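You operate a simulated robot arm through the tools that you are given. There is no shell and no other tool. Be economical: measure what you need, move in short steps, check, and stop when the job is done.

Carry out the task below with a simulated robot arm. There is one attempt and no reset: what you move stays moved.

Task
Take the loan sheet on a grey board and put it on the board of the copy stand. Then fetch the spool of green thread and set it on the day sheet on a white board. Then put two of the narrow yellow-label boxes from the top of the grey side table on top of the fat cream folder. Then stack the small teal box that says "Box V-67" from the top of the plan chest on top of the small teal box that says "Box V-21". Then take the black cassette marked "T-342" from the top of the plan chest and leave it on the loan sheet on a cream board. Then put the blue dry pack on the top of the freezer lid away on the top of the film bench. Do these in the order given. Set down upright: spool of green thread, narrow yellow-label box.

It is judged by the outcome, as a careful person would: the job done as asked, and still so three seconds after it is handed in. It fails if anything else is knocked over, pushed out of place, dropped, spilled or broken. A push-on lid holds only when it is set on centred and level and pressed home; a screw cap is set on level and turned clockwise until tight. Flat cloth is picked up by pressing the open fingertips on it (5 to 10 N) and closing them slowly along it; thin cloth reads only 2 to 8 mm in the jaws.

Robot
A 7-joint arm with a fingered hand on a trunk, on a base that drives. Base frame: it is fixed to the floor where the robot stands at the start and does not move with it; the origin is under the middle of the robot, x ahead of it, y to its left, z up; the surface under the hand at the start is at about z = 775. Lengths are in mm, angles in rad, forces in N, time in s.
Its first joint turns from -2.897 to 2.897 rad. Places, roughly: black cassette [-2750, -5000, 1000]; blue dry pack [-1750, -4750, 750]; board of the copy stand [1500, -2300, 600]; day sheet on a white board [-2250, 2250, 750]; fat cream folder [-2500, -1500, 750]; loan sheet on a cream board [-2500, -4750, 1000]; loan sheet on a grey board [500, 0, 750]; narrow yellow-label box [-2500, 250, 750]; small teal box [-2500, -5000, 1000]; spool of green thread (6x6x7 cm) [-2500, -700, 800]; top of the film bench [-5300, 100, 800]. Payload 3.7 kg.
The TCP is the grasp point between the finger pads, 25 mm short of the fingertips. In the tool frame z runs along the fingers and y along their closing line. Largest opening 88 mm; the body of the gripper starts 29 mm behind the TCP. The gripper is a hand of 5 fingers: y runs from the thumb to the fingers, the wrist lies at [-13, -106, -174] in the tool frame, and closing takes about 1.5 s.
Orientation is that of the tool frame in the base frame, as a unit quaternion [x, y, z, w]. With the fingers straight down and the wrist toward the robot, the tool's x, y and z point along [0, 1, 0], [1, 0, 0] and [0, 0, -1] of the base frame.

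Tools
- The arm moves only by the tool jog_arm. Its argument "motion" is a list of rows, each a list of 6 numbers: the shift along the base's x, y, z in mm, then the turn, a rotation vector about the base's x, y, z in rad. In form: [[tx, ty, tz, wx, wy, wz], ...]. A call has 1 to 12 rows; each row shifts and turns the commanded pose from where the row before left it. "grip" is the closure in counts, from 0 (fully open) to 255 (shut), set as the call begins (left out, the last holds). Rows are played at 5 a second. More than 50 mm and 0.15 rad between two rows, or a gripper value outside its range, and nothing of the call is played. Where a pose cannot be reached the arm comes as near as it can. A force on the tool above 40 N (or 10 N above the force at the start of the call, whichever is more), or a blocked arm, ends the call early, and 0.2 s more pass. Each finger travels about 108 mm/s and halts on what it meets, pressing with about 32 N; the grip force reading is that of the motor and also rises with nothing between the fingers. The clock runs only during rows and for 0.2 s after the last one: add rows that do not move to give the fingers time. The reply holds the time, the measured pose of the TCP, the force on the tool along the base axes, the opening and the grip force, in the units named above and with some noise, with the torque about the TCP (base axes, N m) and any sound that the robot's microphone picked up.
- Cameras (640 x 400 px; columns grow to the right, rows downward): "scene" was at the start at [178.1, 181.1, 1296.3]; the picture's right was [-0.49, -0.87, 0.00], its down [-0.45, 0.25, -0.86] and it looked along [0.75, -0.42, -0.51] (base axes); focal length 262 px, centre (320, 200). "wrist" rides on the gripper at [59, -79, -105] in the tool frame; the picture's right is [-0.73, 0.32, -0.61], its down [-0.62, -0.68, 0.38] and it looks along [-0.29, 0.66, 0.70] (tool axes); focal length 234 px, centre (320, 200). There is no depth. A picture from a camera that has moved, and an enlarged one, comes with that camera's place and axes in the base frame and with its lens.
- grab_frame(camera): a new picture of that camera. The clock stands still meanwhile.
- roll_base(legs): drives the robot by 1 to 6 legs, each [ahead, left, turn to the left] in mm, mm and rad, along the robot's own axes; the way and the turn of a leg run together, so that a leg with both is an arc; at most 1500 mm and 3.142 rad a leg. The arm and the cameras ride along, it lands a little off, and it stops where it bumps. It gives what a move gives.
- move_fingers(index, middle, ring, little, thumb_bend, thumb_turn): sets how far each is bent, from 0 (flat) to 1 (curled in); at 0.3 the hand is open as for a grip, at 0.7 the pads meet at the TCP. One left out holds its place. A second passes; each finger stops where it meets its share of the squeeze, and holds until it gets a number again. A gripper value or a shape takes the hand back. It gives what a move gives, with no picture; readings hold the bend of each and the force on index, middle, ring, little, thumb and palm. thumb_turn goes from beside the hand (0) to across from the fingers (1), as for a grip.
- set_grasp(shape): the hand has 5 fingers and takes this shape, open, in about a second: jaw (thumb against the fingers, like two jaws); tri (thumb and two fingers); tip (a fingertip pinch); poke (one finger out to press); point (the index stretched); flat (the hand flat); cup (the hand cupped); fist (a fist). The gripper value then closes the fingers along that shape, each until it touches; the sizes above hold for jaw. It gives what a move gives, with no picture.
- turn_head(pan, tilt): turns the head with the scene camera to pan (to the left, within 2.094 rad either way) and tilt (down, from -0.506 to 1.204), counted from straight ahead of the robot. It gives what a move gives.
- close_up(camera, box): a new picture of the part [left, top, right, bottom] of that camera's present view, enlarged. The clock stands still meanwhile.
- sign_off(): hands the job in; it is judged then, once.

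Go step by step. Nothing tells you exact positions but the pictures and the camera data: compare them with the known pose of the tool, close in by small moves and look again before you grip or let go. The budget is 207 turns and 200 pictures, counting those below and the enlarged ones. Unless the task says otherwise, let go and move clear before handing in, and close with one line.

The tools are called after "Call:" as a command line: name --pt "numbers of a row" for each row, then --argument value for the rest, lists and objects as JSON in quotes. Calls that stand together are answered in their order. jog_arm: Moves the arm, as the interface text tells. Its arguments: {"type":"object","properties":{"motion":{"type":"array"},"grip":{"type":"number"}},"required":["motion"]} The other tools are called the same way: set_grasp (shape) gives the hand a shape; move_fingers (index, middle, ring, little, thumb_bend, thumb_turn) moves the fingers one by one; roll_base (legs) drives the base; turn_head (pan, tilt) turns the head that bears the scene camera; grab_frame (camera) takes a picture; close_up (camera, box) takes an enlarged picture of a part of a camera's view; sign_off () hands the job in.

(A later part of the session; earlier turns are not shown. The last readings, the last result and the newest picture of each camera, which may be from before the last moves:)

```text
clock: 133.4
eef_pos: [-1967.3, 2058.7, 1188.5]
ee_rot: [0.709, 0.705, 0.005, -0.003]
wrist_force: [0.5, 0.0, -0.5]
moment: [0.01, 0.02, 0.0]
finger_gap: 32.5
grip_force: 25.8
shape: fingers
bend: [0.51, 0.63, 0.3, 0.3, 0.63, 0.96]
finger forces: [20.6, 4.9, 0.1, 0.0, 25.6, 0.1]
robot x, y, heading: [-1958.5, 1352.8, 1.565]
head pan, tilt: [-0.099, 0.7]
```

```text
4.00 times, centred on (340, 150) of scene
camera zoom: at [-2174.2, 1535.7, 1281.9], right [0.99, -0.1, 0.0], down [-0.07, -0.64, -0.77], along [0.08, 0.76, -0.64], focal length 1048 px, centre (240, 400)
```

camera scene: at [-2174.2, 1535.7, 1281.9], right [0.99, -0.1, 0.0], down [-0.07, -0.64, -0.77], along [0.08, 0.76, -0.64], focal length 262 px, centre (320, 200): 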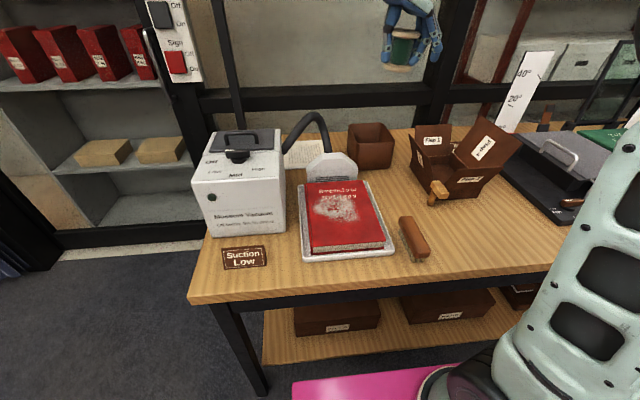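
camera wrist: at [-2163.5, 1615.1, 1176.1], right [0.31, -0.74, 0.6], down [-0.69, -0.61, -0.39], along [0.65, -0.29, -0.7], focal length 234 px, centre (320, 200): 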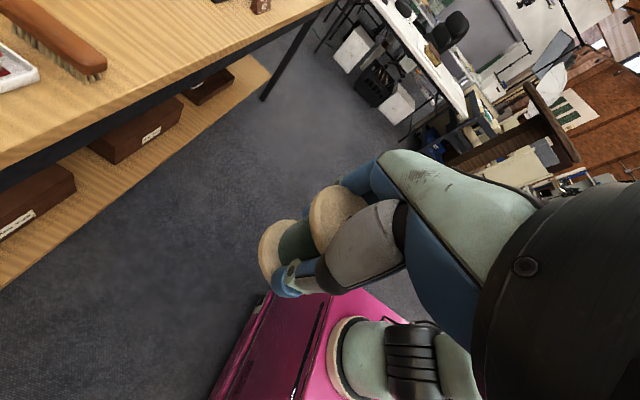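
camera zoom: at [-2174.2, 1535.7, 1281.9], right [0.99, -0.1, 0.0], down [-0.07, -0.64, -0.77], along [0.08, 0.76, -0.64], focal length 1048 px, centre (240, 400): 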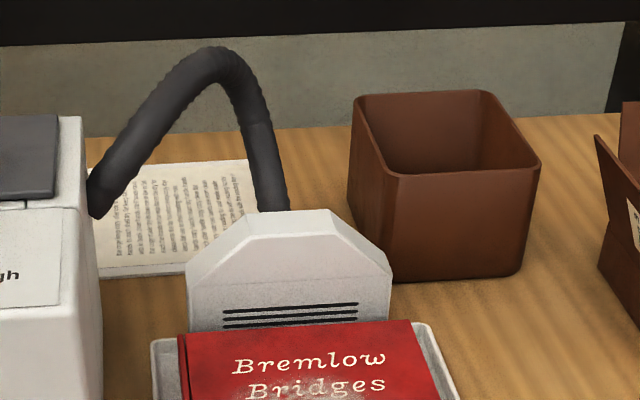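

The sheet lies at x≲−2045, y 2306–2506, behind the hose and nozzle. I'll approach from its right side with the wrist on the right, so I rotate the tool half a turn up high.

Call:
jog_arm --pt "0 0 0 0 0 0.1428" --pt "0 0 0 0 0 0.1428" --pt "0 0 0 0 0 0.1428" --pt "0 0 0 0 0 0.1428" --pt "0 0 0 0 0 0.1428" --pt "0 0 0 0 0 0.1428" --pt "0 0 0 0 0 0.1428" --pt "0 0 0 0 0 0.1428" --pt "0 0 0 0 0 0.1428" --pt "0 0 0 0 0 0.1428" --pt "0 0 0 0 0 0.1428" --pt "0 0 0 0 0 0"

Call:
jog_arm --pt "0 0 0 0 0 0.1428" --pt "0 0 0 0 0 0.1428" --pt "0 0 0 0 0 0.1428" --pt "0 0 0 0 0 0.1428" --pt "0 0 0 0 0 0.1428" --pt "0 0 0 0 0 0.1428" --pt "0 0 0 0 0 0.1428" --pt "0 0 0 0 0 0.1428" --pt "0 0 0 0 0 0.1428" --pt "0 0 0 0 0 0.1428" --pt "0 0 0 0 0 0.1428" --pt "0 0 0 0 0 0"

Call:
grab_frame --camera "wrist"

Call:
grab_frame --camera "scene"

```text
clock: 136.0
eef_pos: [-1967.9, 2057.7, 1188.0]
ee_rot: [0.003, 1.0, 0.001, -0.005]
wrist_force: [-0.3, -0.8, -0.3]
moment: [0.0, -0.04, 0.0]
finger_gap: 32.5
grip_force: 25.5
shape: fingers
bend: [0.51, 0.63, 0.3, 0.3, 0.63, 0.96]
finger forces: [20.4, 4.8, 0.0, 0.0, 25.6, 0.1]
robot x, y, heading: [-1958.0, 1348.3, 1.563]
head pan, tilt: [-0.099, 0.7]
```

```text
clock: 138.6
eef_pos: [-1968.1, 2057.6, 1190.0]
ee_rot: [-0.705, 0.709, -0.004, -0.004]
wrist_force: [0.0, 0.9, -0.7]
moment: [0.01, 0.04, 0.03]
finger_gap: 32.2
grip_force: 24.9
shape: fingers
bend: [0.51, 0.63, 0.3, 0.3, 0.63, 0.96]
finger forces: [20.3, 4.7, 0.1, 0.0, 25.3, 0.0]
robot x, y, heading: [-1956.1, 1352.6, 1.571]
head pan, tilt: [-0.099, 0.7]
```

```text
132 pictures are left
camera wrist: at [-1888.5, 2000.4, 1294.1], right [-0.32, 0.73, 0.6], down [0.68, 0.62, -0.39], along [-0.66, 0.29, -0.7], focal length 234 px, centre (320, 200)
```

wrist: 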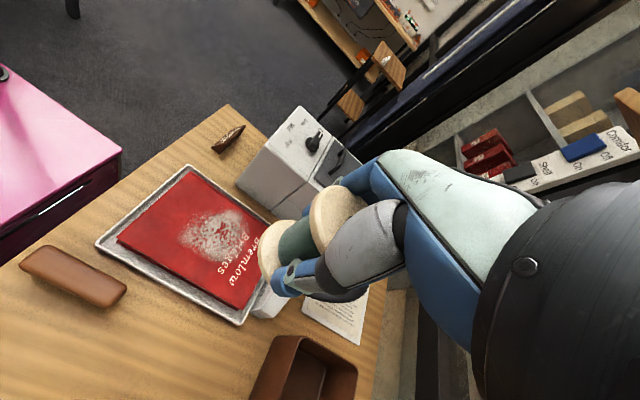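

```text
131 pictures are left
camera scene: at [-2174.1, 1535.7, 1281.9], right [0.99, -0.1, 0.0], down [-0.07, -0.64, -0.76], along [0.08, 0.76, -0.64], focal length 262 px, centre (320, 200)
```

scene: 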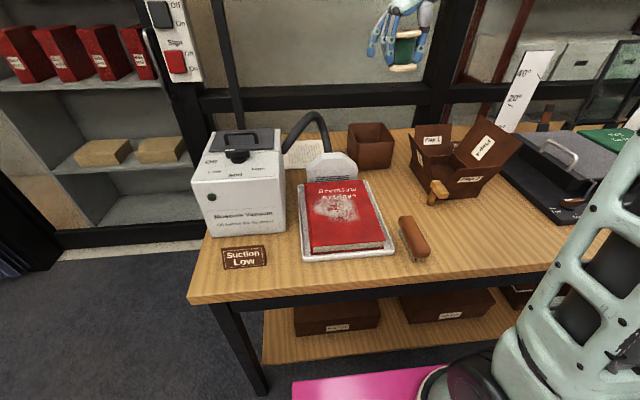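

Call:
roll_base --legs '[[80, -50, 0]]'

Call:
jog_arm --pt "0 45 0 0 0 0" --pt "0 45 0 0 0 0" --pt "0 45 0 0 0 0" --pt "0 45 0 0 0 0" --pt "-20 40 0 0 0 0" --pt "-45 0 0 0 0 0" --pt "-45 0 0 0 0 0" --pt "-45 0 0 0 0 0" --pt "0 0 0 0 0 0"

Call:
grab_frame --camera "wrist"

Call:
grab_frame --camera "scene"

```text
clock: 139.7
eef_pos: [-1917.9, 2135.9, 1188.0]
ee_rot: [-0.705, 0.709, -0.003, -0.004]
wrist_force: [-0.2, -0.4, -0.7]
moment: [0.04, 0.01, 0.0]
finger_gap: 32.3
grip_force: 24.5
shape: fingers
bend: [0.51, 0.63, 0.3, 0.3, 0.63, 0.96]
finger forces: [20.2, 4.7, 0.0, 0.0, 25.2, 0.0]
robot x, y, heading: [-1909.5, 1433.4, 1.56]
head pan, tilt: [-0.099, 0.7]
```

```text
clock: 141.9
eef_pos: [-1938.4, 2323.1, 1176.6]
ee_rot: [-0.671, 0.741, -0.012, -0.008]
wrist_force: [3.0, -0.2, 1.6]
moment: [0.05, 0.18, -0.04]
finger_gap: 32.1
grip_force: 25.1
shape: fingers
bend: [0.52, 0.63, 0.3, 0.3, 0.62, 0.96]
finger forces: [20.2, 4.7, 0.0, 0.0, 25.4, 0.0]
robot x, y, heading: [-1842.0, 1374.6, 1.544]
head pan, tilt: [-0.099, 0.7]
stopped in row 9: the arm was blocked; the commanded pose is now the measured one
```

```text
130 pictures are left
camera wrist: at [-1866.0, 2259.8, 1283.8], right [-0.25, 0.77, 0.59], down [0.74, 0.54, -0.4], along [-0.62, 0.33, -0.71], focal length 234 px, centre (320, 200)
```

wrist: 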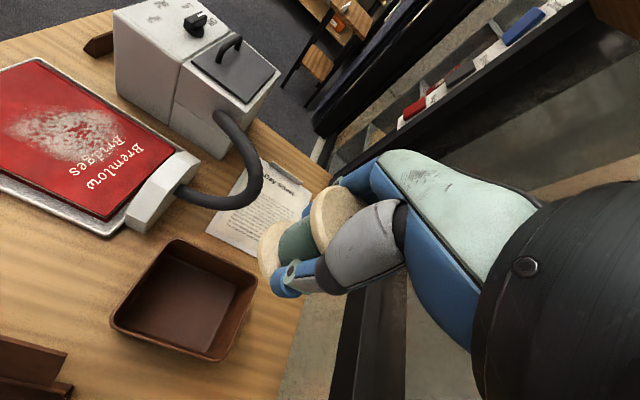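

```text
129 pictures are left
camera scene: at [-2051.9, 1563.9, 1281.9], right [0.99, -0.13, 0.0], down [-0.08, -0.64, -0.77], along [0.1, 0.76, -0.64], focal length 262 px, centre (320, 200)
```

scene: 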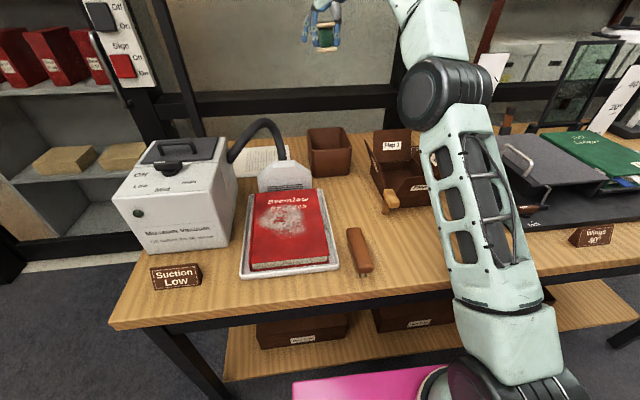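

Something blocked the arm (probably the bench's upper shelf at the back). I'll pull back a little and look up.

Call:
jog_arm --pt "0 -30 -5 0 0 0" --pt "0 -40 0 0 0 0" --pt "0 -40 0 0 0 0" --pt "0 0 0 0 0 0"

Call:
turn_head --pan -0.2 --tilt 0.1

Call:
grab_frame --camera "scene"

```text
clock: 142.9
eef_pos: [-1935.6, 2212.6, 1171.8]
ee_rot: [-0.669, 0.743, -0.009, -0.006]
wrist_force: [-0.5, 0.7, -0.3]
moment: [0.0, -0.04, 0.02]
finger_gap: 31.8
grip_force: 24.8
shape: fingers
bend: [0.52, 0.63, 0.3, 0.3, 0.62, 0.96]
finger forces: [20.1, 4.6, 0.1, 0.0, 24.9, 0.0]
robot x, y, heading: [-1840.3, 1374.3, 1.543]
head pan, tilt: [-0.099, 0.7]
```

```text
clock: 143.9
eef_pos: [-1935.6, 2213.2, 1172.7]
ee_rot: [-0.669, 0.743, -0.009, -0.006]
wrist_force: [0.8, 0.5, -0.7]
moment: [-0.02, 0.0, 0.04]
finger_gap: 32.0
grip_force: 25.2
shape: fingers
bend: [0.52, 0.63, 0.3, 0.3, 0.62, 0.96]
finger forces: [20.1, 4.5, 0.1, 0.0, 24.9, 0.1]
robot x, y, heading: [-1839.1, 1371.8, 1.537]
head pan, tilt: [-0.201, 0.099]
```

```text
128 pictures are left
camera scene: at [-2041.5, 1570.1, 1336.6], right [0.97, -0.23, 0.0], down [-0.02, -0.1, -0.99], along [0.23, 0.97, -0.1], focal length 262 px, centre (320, 200)
```

scene: 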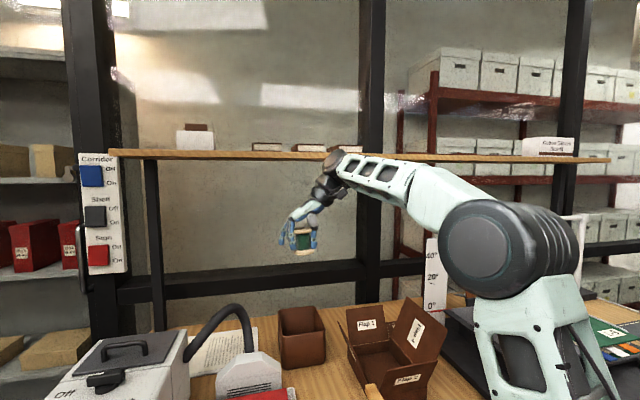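

The upper shelf is at z≈1400 and my wrist hit it; items there look undisturbed. I'll lower the hand to z≈960 before extending under the shelf.

Call:
jog_arm --pt "10 0 -35 0 0 0" --pt "10 0 -35 0 0 0" --pt "10 0 -35 0 0 0" --pt "10 0 -35 0 0 -0.05" --pt "10 0 -35 0 0 -0.05" --pt "0 0 -35 0 0 0" --pt "0 0 0 0 0 0"

Call:
roll_base --legs '[[58, 60, 0.03]]'

Call:
turn_head --pan -0.1 --tilt 0.6

Call:
grab_frame --camera "scene"

Call:
grab_frame --camera "wrist"

```text
clock: 145.5
eef_pos: [-1884.0, 2214.0, 958.9]
ee_rot: [-0.631, 0.775, -0.009, -0.008]
wrist_force: [-0.4, 0.5, -1.3]
moment: [-0.03, 0.02, -0.01]
finger_gap: 32.1
grip_force: 24.7
shape: fingers
bend: [0.52, 0.64, 0.3, 0.3, 0.62, 0.96]
finger forces: [19.5, 4.5, 0.1, 0.0, 24.4, 0.1]
robot x, y, heading: [-1842.4, 1375.0, 1.54]
head pan, tilt: [-0.201, 0.099]
```

```text
clock: 146.6
eef_pos: [-1966.9, 2269.6, 959.8]
ee_rot: [-0.643, 0.766, -0.009, -0.007]
wrist_force: [0.4, 0.3, 0.3]
moment: [0.0, 0.0, -0.01]
finger_gap: 32.3
grip_force: 24.2
shape: fingers
bend: [0.52, 0.64, 0.3, 0.3, 0.62, 0.96]
finger forces: [19.6, 4.4, 0.0, 0.0, 24.2, 0.0]
robot x, y, heading: [-1895.1, 1430.1, 1.571]
head pan, tilt: [-0.201, 0.099]
```

```text
clock: 147.5
eef_pos: [-1966.4, 2270.7, 960.3]
ee_rot: [-0.642, 0.766, -0.01, -0.007]
wrist_force: [-0.7, -0.2, -0.9]
moment: [-0.02, 0.0, -0.02]
finger_gap: 32.0
grip_force: 24.1
shape: fingers
bend: [0.52, 0.64, 0.3, 0.3, 0.62, 0.96]
finger forces: [19.6, 4.5, 0.0, 0.1, 24.3, 0.0]
robot x, y, heading: [-1897.7, 1437.6, 1.568]
head pan, tilt: [-0.099, 0.6]
```

```text
127 pictures are left
camera scene: at [-2114.0, 1620.6, 1290.6], right [0.99, -0.1, 0.0], down [-0.06, -0.56, -0.83], along [0.08, 0.82, -0.56], focal length 262 px, centre (320, 200)
```

scene: 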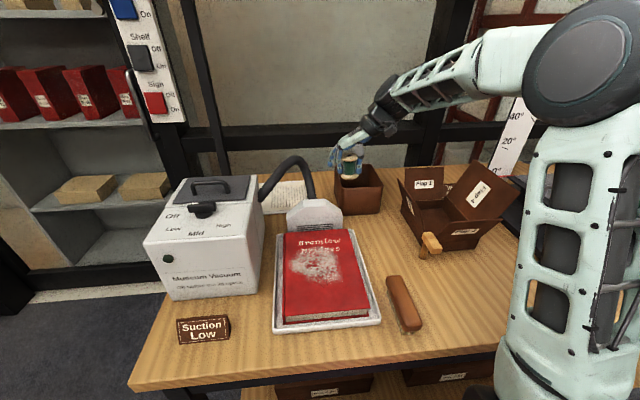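

```text
126 pictures are left
camera wrist: at [-1898.9, 2201.2, 1066.7], right [-0.19, 0.79, 0.59], down [0.78, 0.49, -0.39], along [-0.6, 0.38, -0.71], focal length 234 px, centre (320, 200)
```

wrist: 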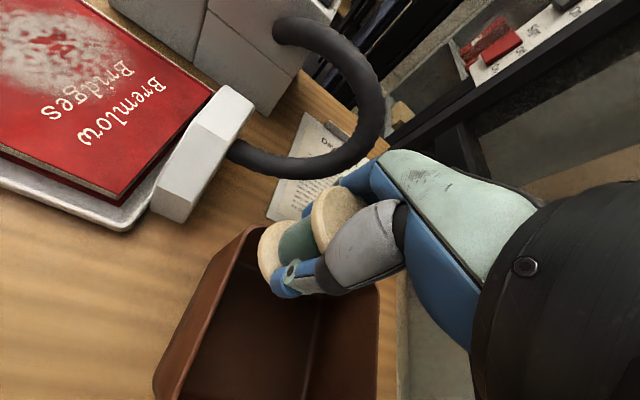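

Call:
jog_arm --pt "0 35 0 0 0 0" --pt "0 35 0 0 0 0" --pt "0 37 0 0 0 0" --pt "-30 0 0 0 0 0" --pt "-30 0 -10 0 0 0" --pt "-30 0 -10 0 0 0" --pt "0 0 0 0 0 0"

Call:
grab_frame --camera "scene"

Call:
grab_frame --camera "wrist"

```text
clock: 149.1
eef_pos: [-2056.8, 2375.7, 939.2]
ee_rot: [-0.643, 0.766, -0.009, -0.008]
wrist_force: [-0.6, 0.2, -0.9]
moment: [-0.01, -0.02, 0.01]
finger_gap: 32.1
grip_force: 24.3
shape: fingers
bend: [0.52, 0.64, 0.3, 0.3, 0.62, 0.96]
finger forces: [19.5, 4.4, 0.0, 0.0, 24.2, 0.0]
robot x, y, heading: [-1898.7, 1432.5, 1.562]
head pan, tilt: [-0.099, 0.6]
```

```text
125 pictures are left
camera scene: at [-2114.1, 1620.6, 1290.5], right [0.99, -0.1, 0.0], down [-0.06, -0.56, -0.83], along [0.08, 0.82, -0.57], focal length 262 px, centre (320, 200)
```

scene: 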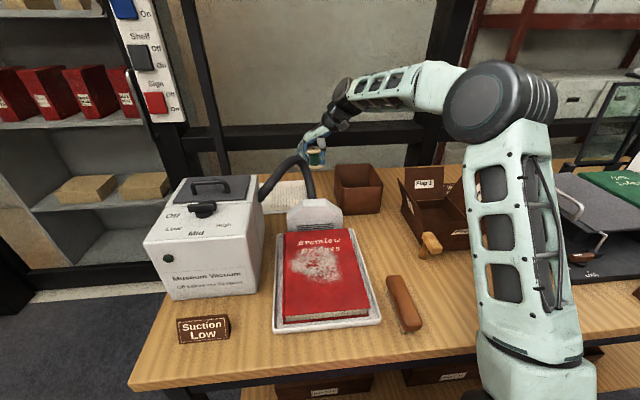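

```text
124 pictures are left
camera wrist: at [-1988.8, 2307.3, 1045.7], right [-0.19, 0.79, 0.59], down [0.78, 0.49, -0.39], along [-0.6, 0.38, -0.71], focal length 234 px, centre (320, 200)
```

wrist: 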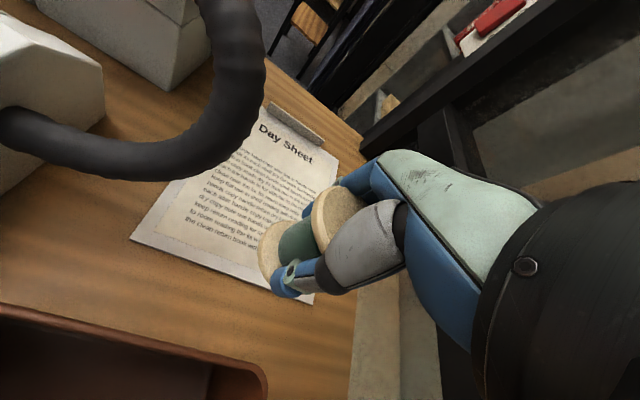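

That is the Day Sheet; its right edge is at x≈−2057, y 2272–2471. I'll shift left 50 mm and descend.

Call:
jog_arm --pt "-25 0 0 0 0 0" --pt "-25 -2 -10 0 0 0" --pt "0 0 -30 0 0 0" --pt "0 0 -30 0 0 0" --pt "0 0 0 0 0 0"

Call:
grab_frame --camera "wrist"

Call:
close_up --camera "scene" --box '[230, 60, 420, 240]'

```text
clock: 150.3
eef_pos: [-2106.5, 2374.7, 869.7]
ee_rot: [-0.643, 0.766, -0.008, -0.006]
wrist_force: [-1.3, 0.4, -0.1]
moment: [0.0, 0.01, -0.02]
finger_gap: 31.9
grip_force: 24.0
shape: fingers
bend: [0.52, 0.64, 0.3, 0.3, 0.62, 0.96]
finger forces: [19.4, 4.5, 0.0, 0.1, 24.1, 0.0]
robot x, y, heading: [-1898.8, 1432.9, 1.568]
head pan, tilt: [-0.099, 0.6]
```

```text
123 pictures are left
camera wrist: at [-2039.5, 2305.8, 976.4], right [-0.19, 0.79, 0.59], down [0.78, 0.49, -0.39], along [-0.6, 0.38, -0.71], focal length 234 px, centre (320, 200)
```

wrist: 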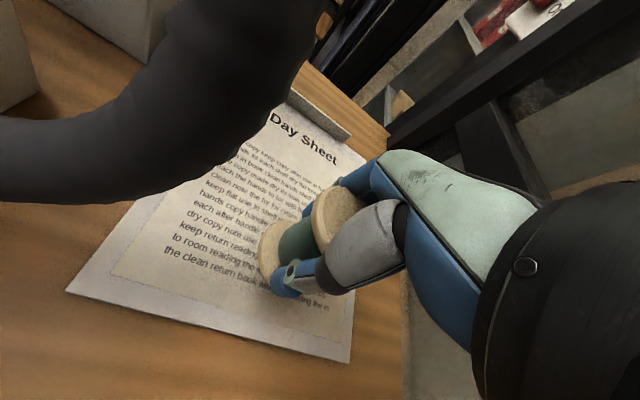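

```text
2.22 times, centred on (325, 150) of scene
camera zoom: at [-2114.1, 1620.6, 1290.5], right [0.99, -0.1, 0.0], down [-0.06, -0.56, -0.83], along [0.08, 0.82, -0.57], focal length 582 px, centre (309, 311)
```

zoom: 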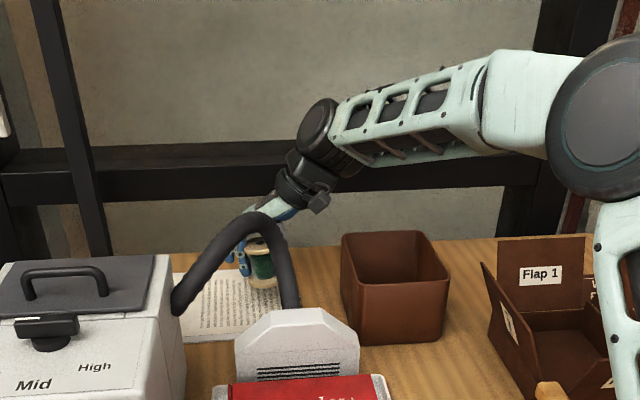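

Call:
jog_arm --pt "0 6 -15 0 0 0" --pt "0 0 -10 0 0 0" --pt "0 0 -5 0 0 0" --pt "0 0 -4 0 0 0" --pt "0 0 -3 0 0 0" --pt "0 0 0 0 0 0"

Call:
grab_frame --camera "wrist"

Call:
close_up --camera "scene" --box '[270, 130, 360, 210]'

```text
clock: 151.4
eef_pos: [-2107.5, 2381.4, 842.7]
ee_rot: [-0.642, 0.767, -0.005, -0.006]
wrist_force: [1.5, -2.6, 16.1]
moment: [0.12, 0.16, 0.0]
finger_gap: 31.3
grip_force: 29.3
shape: fingers
bend: [0.54, 0.64, 0.3, 0.3, 0.65, 0.96]
finger forces: [20.9, 7.3, 0.0, 0.0, 29.7, 0.1]
robot x, y, heading: [-1896.9, 1432.5, 1.572]
head pan, tilt: [-0.099, 0.6]
stopped in row 5: the force on the tool passed its limit at 44 N (the readings are from after the stop); the commanded pose is now the measured one
```

```text
121 pictures are left
camera wrist: at [-2039.5, 2311.8, 947.5], right [-0.19, 0.78, 0.6], down [0.78, 0.49, -0.39], along [-0.6, 0.39, -0.7], focal length 234 px, centre (320, 200)
```

wrist: 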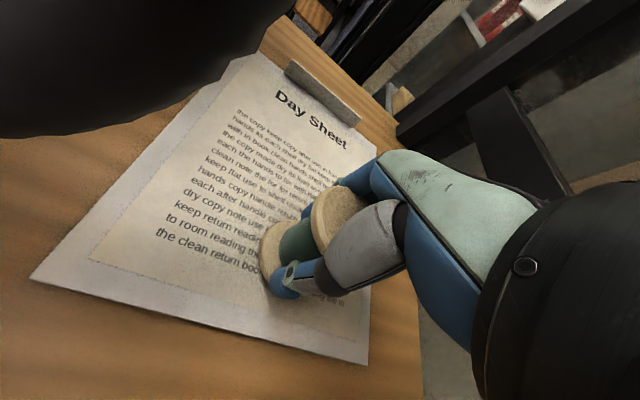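

```text
5.00 times, centred on (315, 170) of scene
camera zoom: at [-2113.8, 1619.8, 1290.7], right [0.99, -0.1, 0.0], down [-0.06, -0.56, -0.83], along [0.08, 0.82, -0.56], focal length 1310 px, centre (345, 350)
```

zoom: 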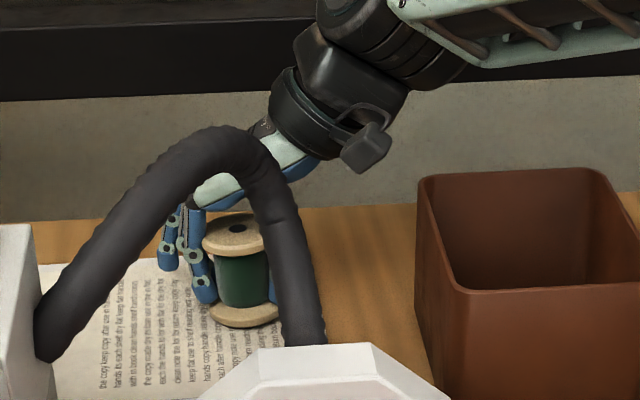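

The spool rests on the sheet. Easing 2 mm and opening the fingers.

Call:
jog_arm --pt "0 0 2 0 0 0" --pt "0 0 0 0 0 0"

Call:
move_fingers --index 0.3 --middle 0.3 --thumb_bend 0.3

Call:
grab_frame --camera "wrist"

Call:
close_up --camera "scene" --box '[270, 130, 360, 210]'

```text
clock: 152.0
eef_pos: [-2108.1, 2381.3, 841.6]
ee_rot: [-0.642, 0.767, -0.006, -0.007]
wrist_force: [-0.6, -1.6, 12.3]
moment: [0.14, 0.23, 0.0]
finger_gap: 30.8
grip_force: 29.1
shape: fingers
bend: [0.54, 0.64, 0.3, 0.3, 0.65, 0.96]
finger forces: [21.9, 7.0, 0.1, 0.1, 27.9, 0.1]
robot x, y, heading: [-1900.0, 1432.4, 1.567]
head pan, tilt: [-0.099, 0.6]
```

```text
clock: 153.0
eef_pos: [-2107.7, 2381.3, 841.3]
ee_rot: [-0.642, 0.766, -0.006, -0.006]
wrist_force: [-0.4, -0.7, 0.5]
moment: [-0.01, 0.01, 0.02]
finger_gap: 84.6
grip_force: 0.1
shape: fingers
bend: [0.3, 0.3, 0.3, 0.3, 0.3, 0.97]
finger forces: [0.0, 0.1, 0.0, 0.0, 0.1, 0.0]
robot x, y, heading: [-1899.9, 1435.1, 1.569]
head pan, tilt: [-0.099, 0.6]
```

```text
119 pictures are left
camera wrist: at [-2039.1, 2312.5, 947.2], right [-0.19, 0.78, 0.59], down [0.78, 0.49, -0.39], along [-0.6, 0.39, -0.7], focal length 234 px, centre (320, 200)
```

wrist: 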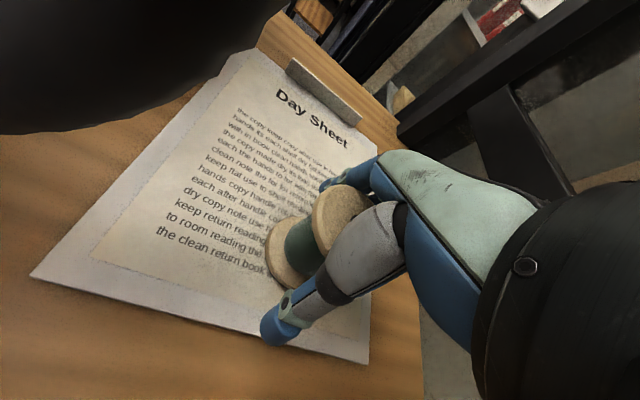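

```text
5.00 times, centred on (315, 170) of scene
camera zoom: at [-2114.0, 1620.6, 1290.5], right [0.99, -0.1, 0.0], down [-0.06, -0.56, -0.83], along [0.08, 0.82, -0.56], focal length 1310 px, centre (345, 350)
```

zoom: 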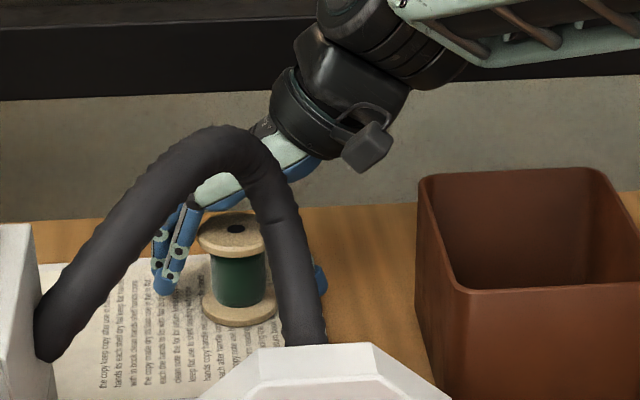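

Released and standing. Lifting straight up, then retreating the way I came.

Call:
jog_arm --pt "0 0 10 0 0 0" --pt "0 0 30 0 0 0" --pt "0 0 40 0 0 0" --pt "0 0 40 0 0 0" --pt "40 0 0 0 0 0" --pt "45 0 0 0 0 0" --pt "45 0 0 0 0 0" --pt "20 -35 0 0 0 0" --pt "0 -45 0 0 0 0" --pt "0 -45 10 0 0 0" --pt "0 -45 10 0 0 0" --pt "0 0 0 0 0 0"

Call:
grab_frame --camera "scene"

```text
clock: 155.6
eef_pos: [-1956.7, 2214.2, 983.5]
ee_rot: [-0.642, 0.766, -0.006, -0.006]
wrist_force: [-0.3, 0.0, -0.1]
moment: [-0.01, -0.03, 0.02]
finger_gap: 84.4
grip_force: 0.1
shape: fingers
bend: [0.3, 0.3, 0.3, 0.3, 0.3, 0.97]
finger forces: [0.0, 0.0, 0.0, 0.0, 0.1, 0.0]
robot x, y, heading: [-1899.0, 1430.8, 1.573]
head pan, tilt: [-0.099, 0.6]
```

```text
117 pictures are left
camera scene: at [-2114.0, 1620.6, 1290.5], right [0.99, -0.1, 0.0], down [-0.06, -0.56, -0.83], along [0.08, 0.82, -0.56], focal length 262 px, centre (320, 200)
```

scene: 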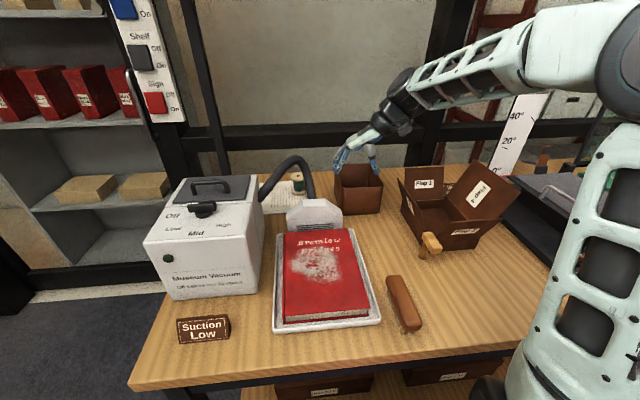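

The spool stands on the day sheet. Next I restore the tool, back away, turn to face the grey side table, and approach the yellow-label boxes.

Call:
jog_arm --pt "0 -45 10 0 0 0" --pt "0 -40 20 0 0 -0.1428" --pt "0 -30 20 0 0 -0.1428" --pt "0 -20 20 0 0 -0.1428" --pt "0 0 20 0 0 -0.1428" --pt "0 0 20 0 0 -0.1428" --pt "0 0 20 0 0 -0.1428" --pt "0 0 20 0 0 -0.1428" --pt "0 0 20 0 0 -0.1428" --pt "0 0 10 0 0 -0.1428" --pt "0 0 0 0 0 -0.1428" --pt "0 0 0 0 0 -0.142" --grip 0

Call:
roll_base --legs '[[-620, -350, 0], [0, 0, 1.571], [0, 900, 0]]'

Call:
turn_head --pan 0 --tilt 0.6

Call:
grab_frame --camera "scene"

```text
clock: 158.2
eef_pos: [-1957.4, 2076.9, 1161.2]
ee_rot: [0.087, 0.996, 0.0, -0.009]
wrist_force: [-0.2, -0.4, 0.8]
moment: [0.0, -0.01, 0.02]
finger_gap: 87.8
grip_force: 0.0
shape: jaw
bend: [0.3, 0.3, 0.3, 0.3, 0.3, 0.97]
finger forces: [0.1, 0.0, 0.0, 0.0, 0.1, 0.0]
robot x, y, heading: [-1895.9, 1432.6, 1.569]
head pan, tilt: [-0.099, 0.6]
```

```text
clock: 170.4
eef_pos: [-2144.2, -193.9, 1163.0]
ee_rot: [-0.668, 0.744, -0.006, -0.007]
wrist_force: [0.1, 0.0, -0.3]
moment: [0.03, -0.01, -0.02]
finger_gap: 87.8
grip_force: 0.1
shape: jaw
bend: [0.3, 0.3, 0.3, 0.3, 0.3, 0.97]
finger forces: [0.0, 0.1, 0.0, 0.0, 0.0, 0.0]
robot x, y, heading: [-1505.4, -94.7, -3.075]
head pan, tilt: [-0.099, 0.6]
```

```text
clock: 171.0
eef_pos: [-2145.8, -193.9, 1161.7]
ee_rot: [-0.668, 0.744, -0.006, -0.006]
wrist_force: [-0.3, 0.5, -0.5]
moment: [-0.03, -0.03, -0.02]
finger_gap: 87.7
grip_force: 0.0
shape: jaw
bend: [0.3, 0.3, 0.3, 0.3, 0.3, 0.97]
finger forces: [0.0, 0.0, 0.0, 0.1, 0.0, 0.0]
robot x, y, heading: [-1507.6, -92.6, -3.078]
head pan, tilt: [0.0, 0.6]
```

```text
116 pictures are left
camera scene: at [-1680.3, -328.1, 1290.5], right [-0.06, 1.0, 0.0], down [0.56, 0.04, -0.83], along [-0.82, -0.05, -0.56], focal length 262 px, centre (320, 200)
```

scene: 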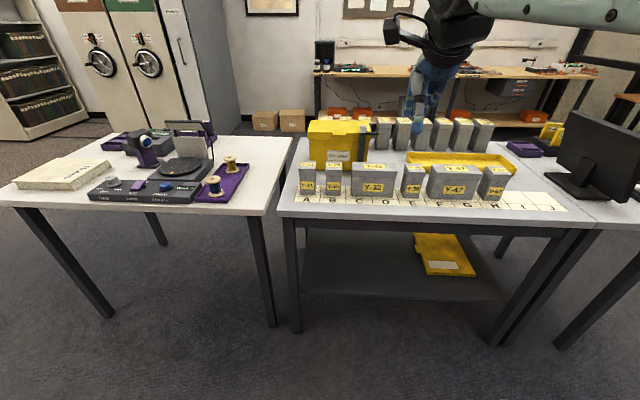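

Call:
close_up --camera "scene" --box '[280, 105, 580, 235]'

Call:
close_up --camera "scene" --box '[280, 140, 400, 220]'

```text
2.13 times, centred on (430, 170) of scene
camera zoom: at [-1680.3, -328.1, 1290.5], right [-0.06, 1.0, 0.0], down [0.56, 0.04, -0.83], along [-0.82, -0.05, -0.56], focal length 559 px, centre (85, 264)
```

zoom: 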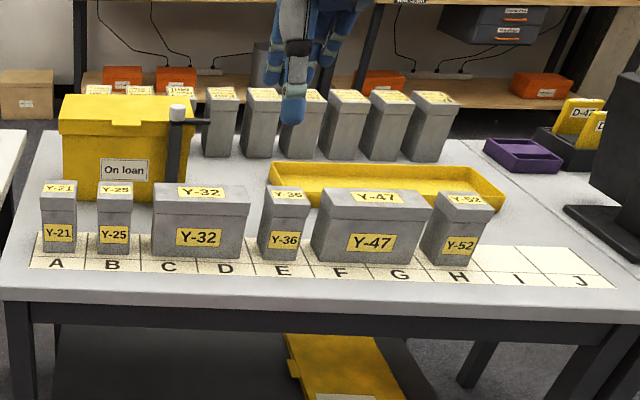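

```text
5.00 times, centred on (340, 180) of scene
camera zoom: at [-1680.3, -328.1, 1290.5], right [-0.06, 1.0, 0.0], down [0.56, 0.04, -0.83], along [-0.82, -0.05, -0.56], focal length 1310 px, centre (220, 300)
```

zoom: 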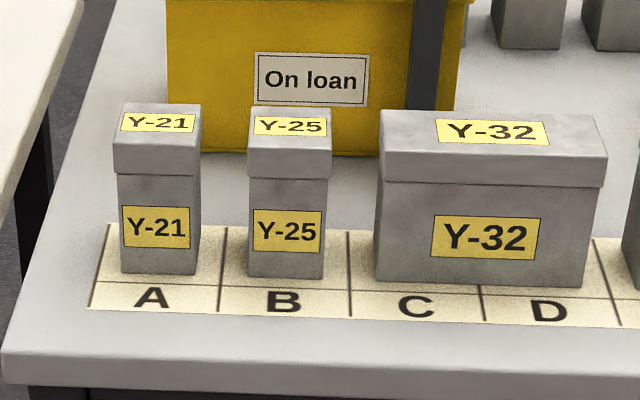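

The narrow boxes Y-21 and Y-25 stand at about (−2496, −424) and (−2496, −328), ~52×60 mm, tops at z≈883. I'll drive in front of Y-21 and square up.

Call:
roll_base --legs '[[270, 314, 0], [0, 0, -0.066]]'

Call:
jog_arm --pt "-30 20 -40 0 0 0.087" --pt "-30 20 -40 0 0 0.087" --pt "-20 10 -40 0 0 0" --pt "0 0 -40 0 0 0" --pt "0 0 0 0 0 0"

Call:
turn_head --pan -0.2 --tilt 0.75

Call:
grab_frame --camera "scene"

Call:
grab_frame --camera "wrist"

```text
clock: 174.0
eef_pos: [-2396.8, -479.2, 1161.7]
ee_rot: [-0.641, 0.768, -0.005, -0.007]
wrist_force: [-1.1, -0.4, 0.2]
moment: [-0.01, -0.01, 0.01]
finger_gap: 87.7
grip_force: 0.0
shape: jaw
bend: [0.3, 0.3, 0.3, 0.3, 0.3, 0.97]
finger forces: [0.1, 0.0, 0.0, 0.1, 0.1, 0.1]
robot x, y, heading: [-1758.0, -424.2, 3.134]
head pan, tilt: [0.0, 0.6]
```

```text
refused: row 1 steps farther than a row can; nothing moved
```

```text
clock: 174.8
eef_pos: [-2396.4, -480.1, 1161.4]
ee_rot: [-0.641, 0.767, -0.005, -0.007]
wrist_force: [-0.2, -0.1, -0.7]
moment: [0.03, 0.05, 0.0]
finger_gap: 87.6
grip_force: 0.0
shape: jaw
bend: [0.3, 0.3, 0.3, 0.3, 0.3, 0.97]
finger forces: [0.0, 0.1, 0.1, 0.1, 0.0, 0.0]
robot x, y, heading: [-1750.0, -424.8, 3.133]
head pan, tilt: [-0.201, 0.75]
```

```text
113 pictures are left
camera scene: at [-1935.6, -629.7, 1277.7], right [0.21, 0.98, 0.0], down [0.67, -0.14, -0.73], along [-0.72, 0.15, -0.68], focal length 262 px, centre (320, 200)
```

scene: 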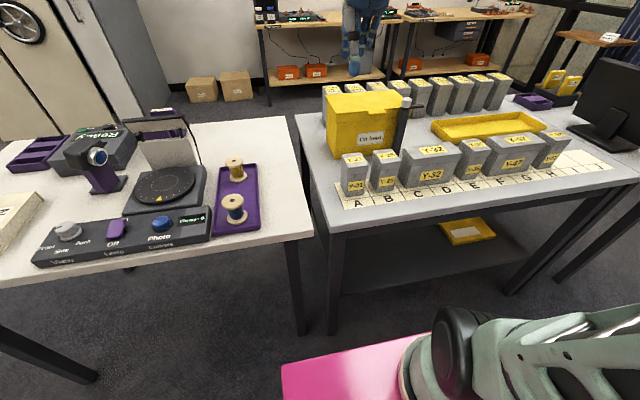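

```text
112 pictures are left
camera wrist: at [-2329.4, -549.0, 1267.4], right [-0.19, 0.78, 0.59], down [0.78, 0.48, -0.39], along [-0.6, 0.39, -0.7], focal length 234 px, centre (320, 200)
```

wrist: 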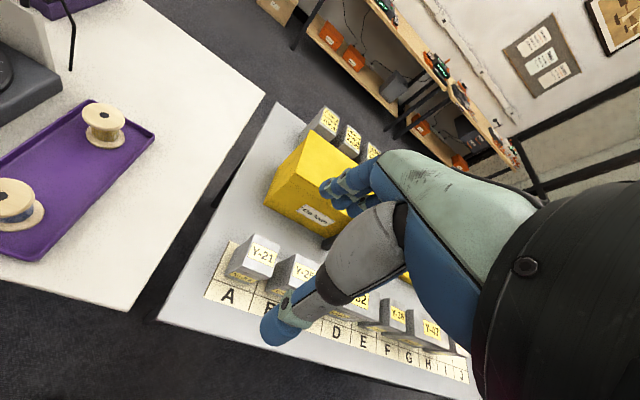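

Call:
jog_arm --pt "-25 15 -30 0 0 0.089" --pt "-25 15 -30 0 0 0.089" --pt "-25 15 -30 0 0 0" --pt "-18 11 -30 0 0 0" --pt "0 0 -40 0 0 0" --pt "0 0 -30 0 0 0" --pt "0 0 0 0 0 0"

Call:
close_up --camera "scene" --box '[310, 80, 450, 220]'

Call:
grab_frame --camera "wrist"

```text
clock: 176.4
eef_pos: [-2491.2, -422.4, 969.3]
ee_rot: [-0.706, 0.708, -0.006, -0.006]
wrist_force: [0.4, -1.9, -1.1]
moment: [-0.02, 0.0, -0.02]
finger_gap: 87.7
grip_force: 0.1
shape: jaw
bend: [0.3, 0.3, 0.3, 0.3, 0.3, 0.97]
finger forces: [0.1, 0.1, 0.0, 0.0, 0.1, 0.0]
robot x, y, heading: [-1752.4, -419.9, 3.135]
head pan, tilt: [-0.201, 0.75]
```

```text
2.86 times, centred on (380, 150) of scene
camera zoom: at [-1935.6, -629.6, 1277.6], right [0.21, 0.98, 0.0], down [0.67, -0.14, -0.73], along [-0.72, 0.15, -0.68], focal length 749 px, centre (149, 343)
```

zoom: 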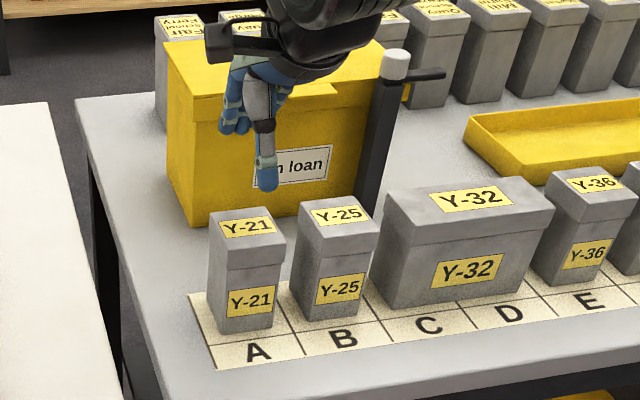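

```text
110 pictures are left
camera wrist: at [-2411.9, -479.5, 1076.7], right [-0.32, 0.74, 0.59], down [0.68, 0.62, -0.39], along [-0.66, 0.28, -0.7], focal length 234 px, centre (320, 200)
```

wrist: 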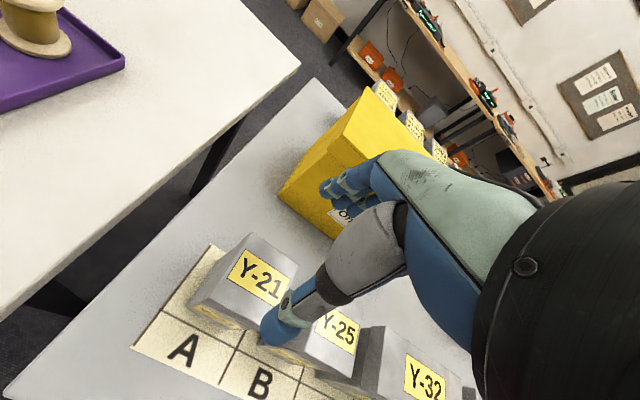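

Call:
jog_arm --pt "2 -1 -30 0 0 0" --pt "0 0 -30 0 0 0" --pt "0 0 -20 0 0 0" --pt "0 0 0 0 0 0"

Call:
close_up --camera "scene" --box '[310, 80, 450, 220]'

Call:
grab_frame --camera "wrist"

```text
clock: 177.4
eef_pos: [-2488.3, -423.8, 891.4]
ee_rot: [-0.706, 0.708, -0.006, -0.006]
wrist_force: [-0.4, 0.3, 0.2]
moment: [0.03, 0.01, 0.0]
finger_gap: 87.8
grip_force: 0.0
shape: jaw
bend: [0.3, 0.3, 0.3, 0.3, 0.3, 0.97]
finger forces: [0.1, 0.0, 0.1, 0.0, 0.0, 0.0]
robot x, y, heading: [-1752.6, -422.0, 3.134]
head pan, tilt: [-0.201, 0.75]
```

```text
2.86 times, centred on (380, 150) of scene
camera zoom: at [-1935.6, -629.6, 1277.6], right [0.21, 0.98, 0.0], down [0.67, -0.14, -0.73], along [-0.72, 0.15, -0.68], focal length 749 px, centre (149, 343)
```

zoom: 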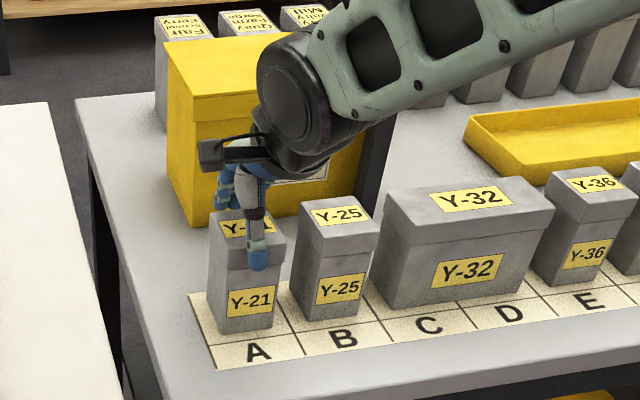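

```text
108 pictures are left
camera wrist: at [-2409.0, -480.7, 997.5], right [-0.32, 0.74, 0.59], down [0.68, 0.62, -0.39], along [-0.66, 0.28, -0.7], focal length 234 px, centre (320, 200)
```

wrist: 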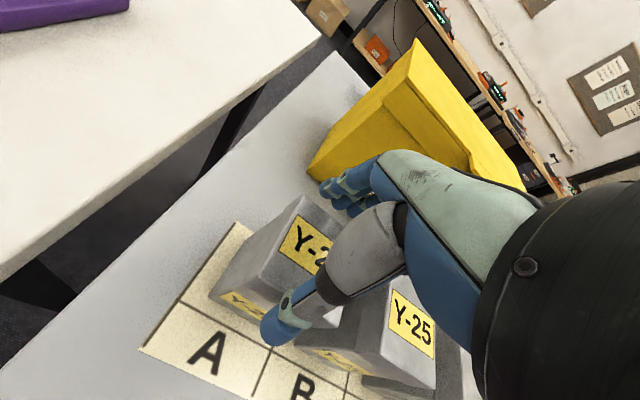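

Call:
jog_arm --pt "0 -8 -12 0 0 0" --pt "0 0 -10 0 0 0" --pt "0 0 -6 0 0 0" --pt "0 0 0 0 0 0"

Call:
jog_arm --pt "0 0 0 0 0 0" --pt "0 0 0 0 0 0" --pt "0 0 0 0 0 0" --pt "0 0 0 0 0 0" --pt "0 0 0 0 0 0" --pt "0 0 0 0 0 0" --pt "0 0 0 0 0 0" --grip 255

Call:
close_up --camera "scene" --box '[310, 80, 450, 220]'

Call:
grab_frame --camera "wrist"

```text
clock: 178.4
eef_pos: [-2488.6, -431.2, 863.7]
ee_rot: [-0.706, 0.708, -0.006, -0.005]
wrist_force: [2.2, -0.8, 10.3]
moment: [-0.05, -0.1, -0.02]
finger_gap: 87.9
grip_force: 0.0
shape: jaw
bend: [0.29, 0.3, 0.3, 0.3, 0.29, 0.97]
finger forces: [2.7, 0.0, 0.0, 0.0, 6.8, 0.0]
robot x, y, heading: [-1752.6, -421.8, 3.139]
head pan, tilt: [-0.201, 0.75]
```

```text
clock: 180.0
eef_pos: [-2488.6, -430.9, 863.3]
ee_rot: [-0.706, 0.708, -0.006, -0.006]
wrist_force: [-2.8, -0.9, 8.9]
moment: [0.17, 0.59, 0.13]
finger_gap: 53.3
grip_force: 31.2
shape: jaw
bend: [0.3, 0.44, 0.39, 0.32, 0.6, 0.98]
finger forces: [22.9, 15.7, 4.0, 3.5, 41.5, 0.0]
robot x, y, heading: [-1753.7, -420.1, 3.13]
head pan, tilt: [-0.201, 0.75]
```

```text
2.86 times, centred on (380, 150) of scene
camera zoom: at [-1935.4, -629.7, 1277.7], right [0.21, 0.98, 0.0], down [0.67, -0.14, -0.73], along [-0.72, 0.15, -0.68], focal length 749 px, centre (149, 343)
```

zoom: 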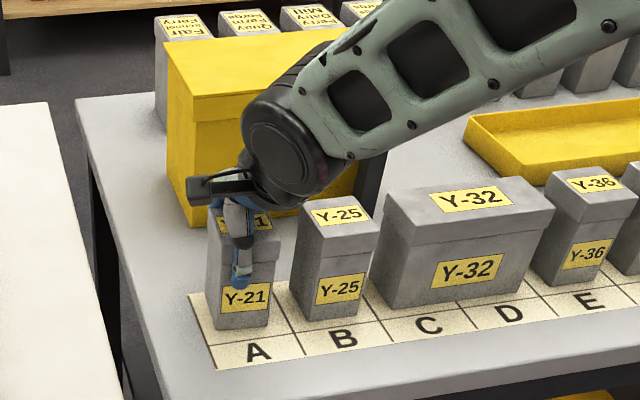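

```text
106 pictures are left
camera wrist: at [-2408.8, -488.6, 969.7], right [-0.32, 0.74, 0.59], down [0.68, 0.62, -0.39], along [-0.66, 0.28, -0.7], focal length 234 px, centre (320, 200)
```

wrist: 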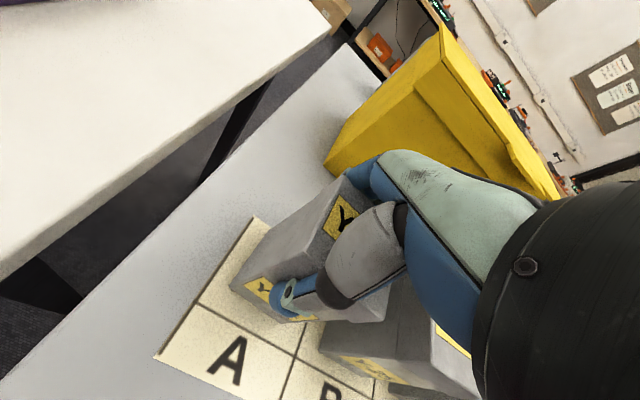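

Firm grip with the thumb on the body. Lifting.

Call:
jog_arm --pt "0 0 5 0 0 0" --pt "0 0 10 0 0 0" --pt "0 0 20 0 0 0" --pt "0 0 40 0 0 0" --pt "0 0 40 0 0 0" --pt "0 0 40 0 0 0" --pt "0 0 0 0 0 0"

Call:
grab_frame --camera "scene"

Call:
grab_frame --camera "wrist"

```text
clock: 181.6
eef_pos: [-2485.8, -430.7, 1015.9]
ee_rot: [-0.706, 0.708, -0.007, -0.006]
wrist_force: [0.0, 0.0, -3.1]
moment: [-0.02, 0.02, 0.0]
finger_gap: 52.0
grip_force: 32.4
shape: jaw
bend: [0.3, 0.46, 0.41, 0.34, 0.6, 0.97]
finger forces: [18.8, 14.5, 3.6, 3.2, 40.3, 0.0]
robot x, y, heading: [-1750.2, -419.6, 3.132]
head pan, tilt: [-0.201, 0.75]
```

```text
105 pictures are left
camera scene: at [-1935.7, -629.6, 1277.6], right [0.21, 0.98, 0.0], down [0.67, -0.14, -0.73], along [-0.72, 0.15, -0.68], focal length 262 px, centre (320, 200)
```

scene: 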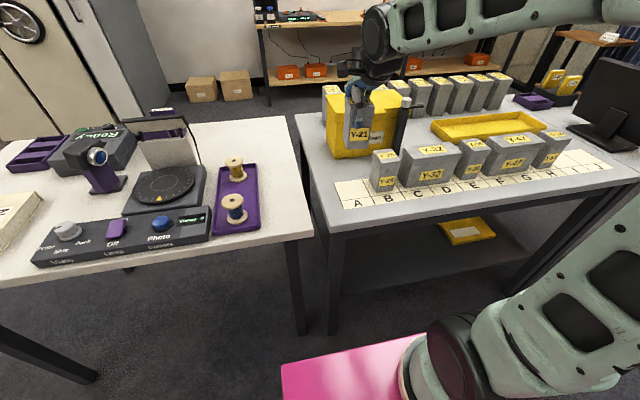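

```text
104 pictures are left
camera wrist: at [-2407.5, -488.3, 1122.4], right [-0.32, 0.74, 0.59], down [0.68, 0.61, -0.39], along [-0.66, 0.28, -0.7], focal length 234 px, centre (320, 200)
```

wrist: 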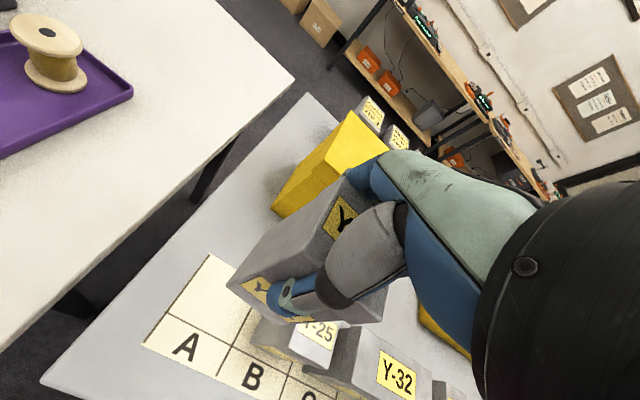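

Call:
jog_arm --pt "0 0 40 0 0 0" --pt "0 0 30 0 0 0" --pt "0 0 0 0 0 0"

Call:
roll_base --legs '[[-270, 0, 0], [0, 990, 0]]'

Call:
turn_head --pan 0.1 --tilt 0.7

Call:
grab_frame --camera "scene"

Call:
grab_frame --camera "wrist"

```text
clock: 182.4
eef_pos: [-2488.8, -432.1, 1087.8]
ee_rot: [-0.707, 0.707, -0.006, -0.006]
wrist_force: [0.3, 0.5, -1.7]
moment: [-0.02, 0.04, 0.01]
finger_gap: 52.1
grip_force: 32.1
shape: jaw
bend: [0.3, 0.46, 0.41, 0.34, 0.6, 0.97]
finger forces: [18.9, 14.4, 3.7, 3.3, 40.2, 0.0]
robot x, y, heading: [-1748.7, -425.6, 3.133]
head pan, tilt: [-0.201, 0.75]
```

```text
clock: 189.0
eef_pos: [-2235.4, -1416.9, 1087.7]
ee_rot: [-0.701, 0.713, -0.007, -0.007]
wrist_force: [-0.3, 0.7, -3.3]
moment: [-0.03, 0.02, -0.02]
finger_gap: 52.1
grip_force: 32.1
shape: jaw
bend: [0.3, 0.46, 0.41, 0.34, 0.6, 0.97]
finger forces: [18.8, 14.3, 3.7, 3.2, 40.2, 0.1]
robot x, y, heading: [-1504.0, -1417.1, 3.121]
head pan, tilt: [-0.201, 0.75]
```

```text
clock: 189.8
eef_pos: [-2236.5, -1418.0, 1086.5]
ee_rot: [-0.701, 0.713, -0.006, -0.006]
wrist_force: [-0.1, -0.8, -3.0]
moment: [-0.02, 0.02, 0.01]
finger_gap: 52.2
grip_force: 32.3
shape: jaw
bend: [0.3, 0.46, 0.41, 0.34, 0.6, 0.97]
finger forces: [18.8, 14.4, 3.7, 3.3, 40.2, 0.0]
robot x, y, heading: [-1497.5, -1418.0, 3.119]
head pan, tilt: [0.099, 0.7]
```

```text
103 pictures are left
camera scene: at [-1689.7, -1647.1, 1281.9], right [-0.08, 1.0, 0.0], down [0.64, 0.05, -0.76], along [-0.76, -0.06, -0.64], focal length 262 px, centre (320, 200)
```

scene: 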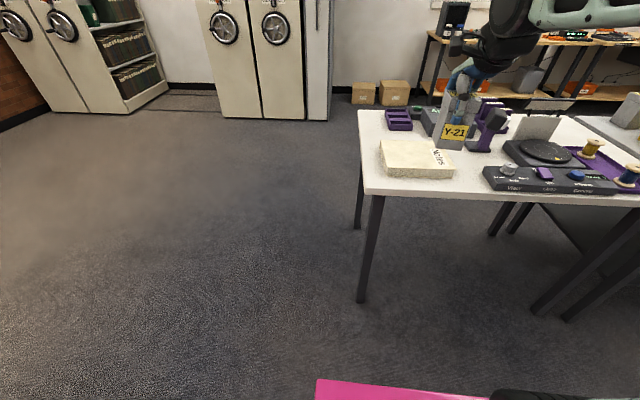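

```text
102 pictures are left
camera wrist: at [-2157.4, -1475.2, 1193.4], right [-0.31, 0.74, 0.59], down [0.69, 0.61, -0.39], along [-0.65, 0.29, -0.7], focal length 234 px, centre (320, 200)
```

wrist: 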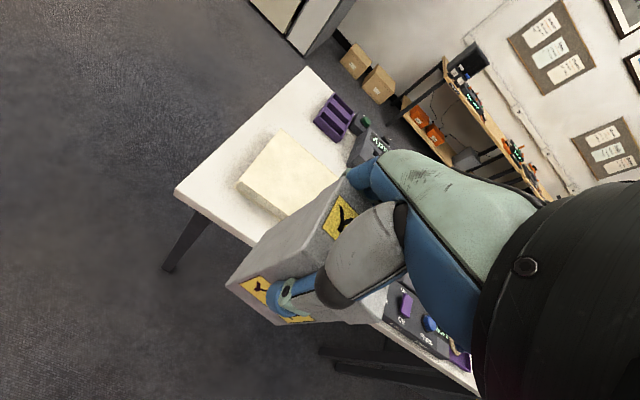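

Call:
close_up --camera "scene" --box '[340, 90, 560, 210]'

```text
2.91 times, centred on (450, 150) of scene
camera zoom: at [-1689.7, -1647.1, 1281.9], right [-0.08, 1.0, 0.0], down [0.64, 0.05, -0.76], along [-0.76, -0.06, -0.64], focal length 762 px, centre (-58, 346)
```

zoom: 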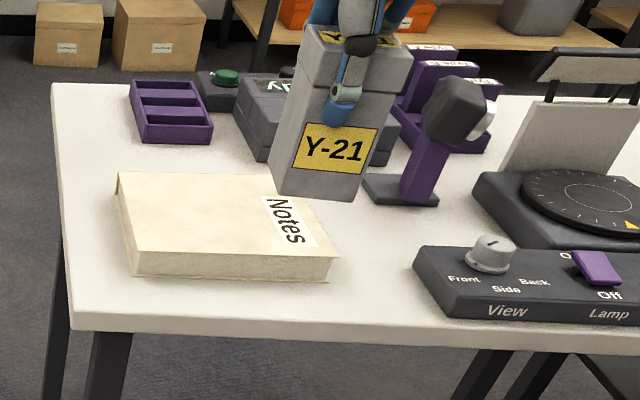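

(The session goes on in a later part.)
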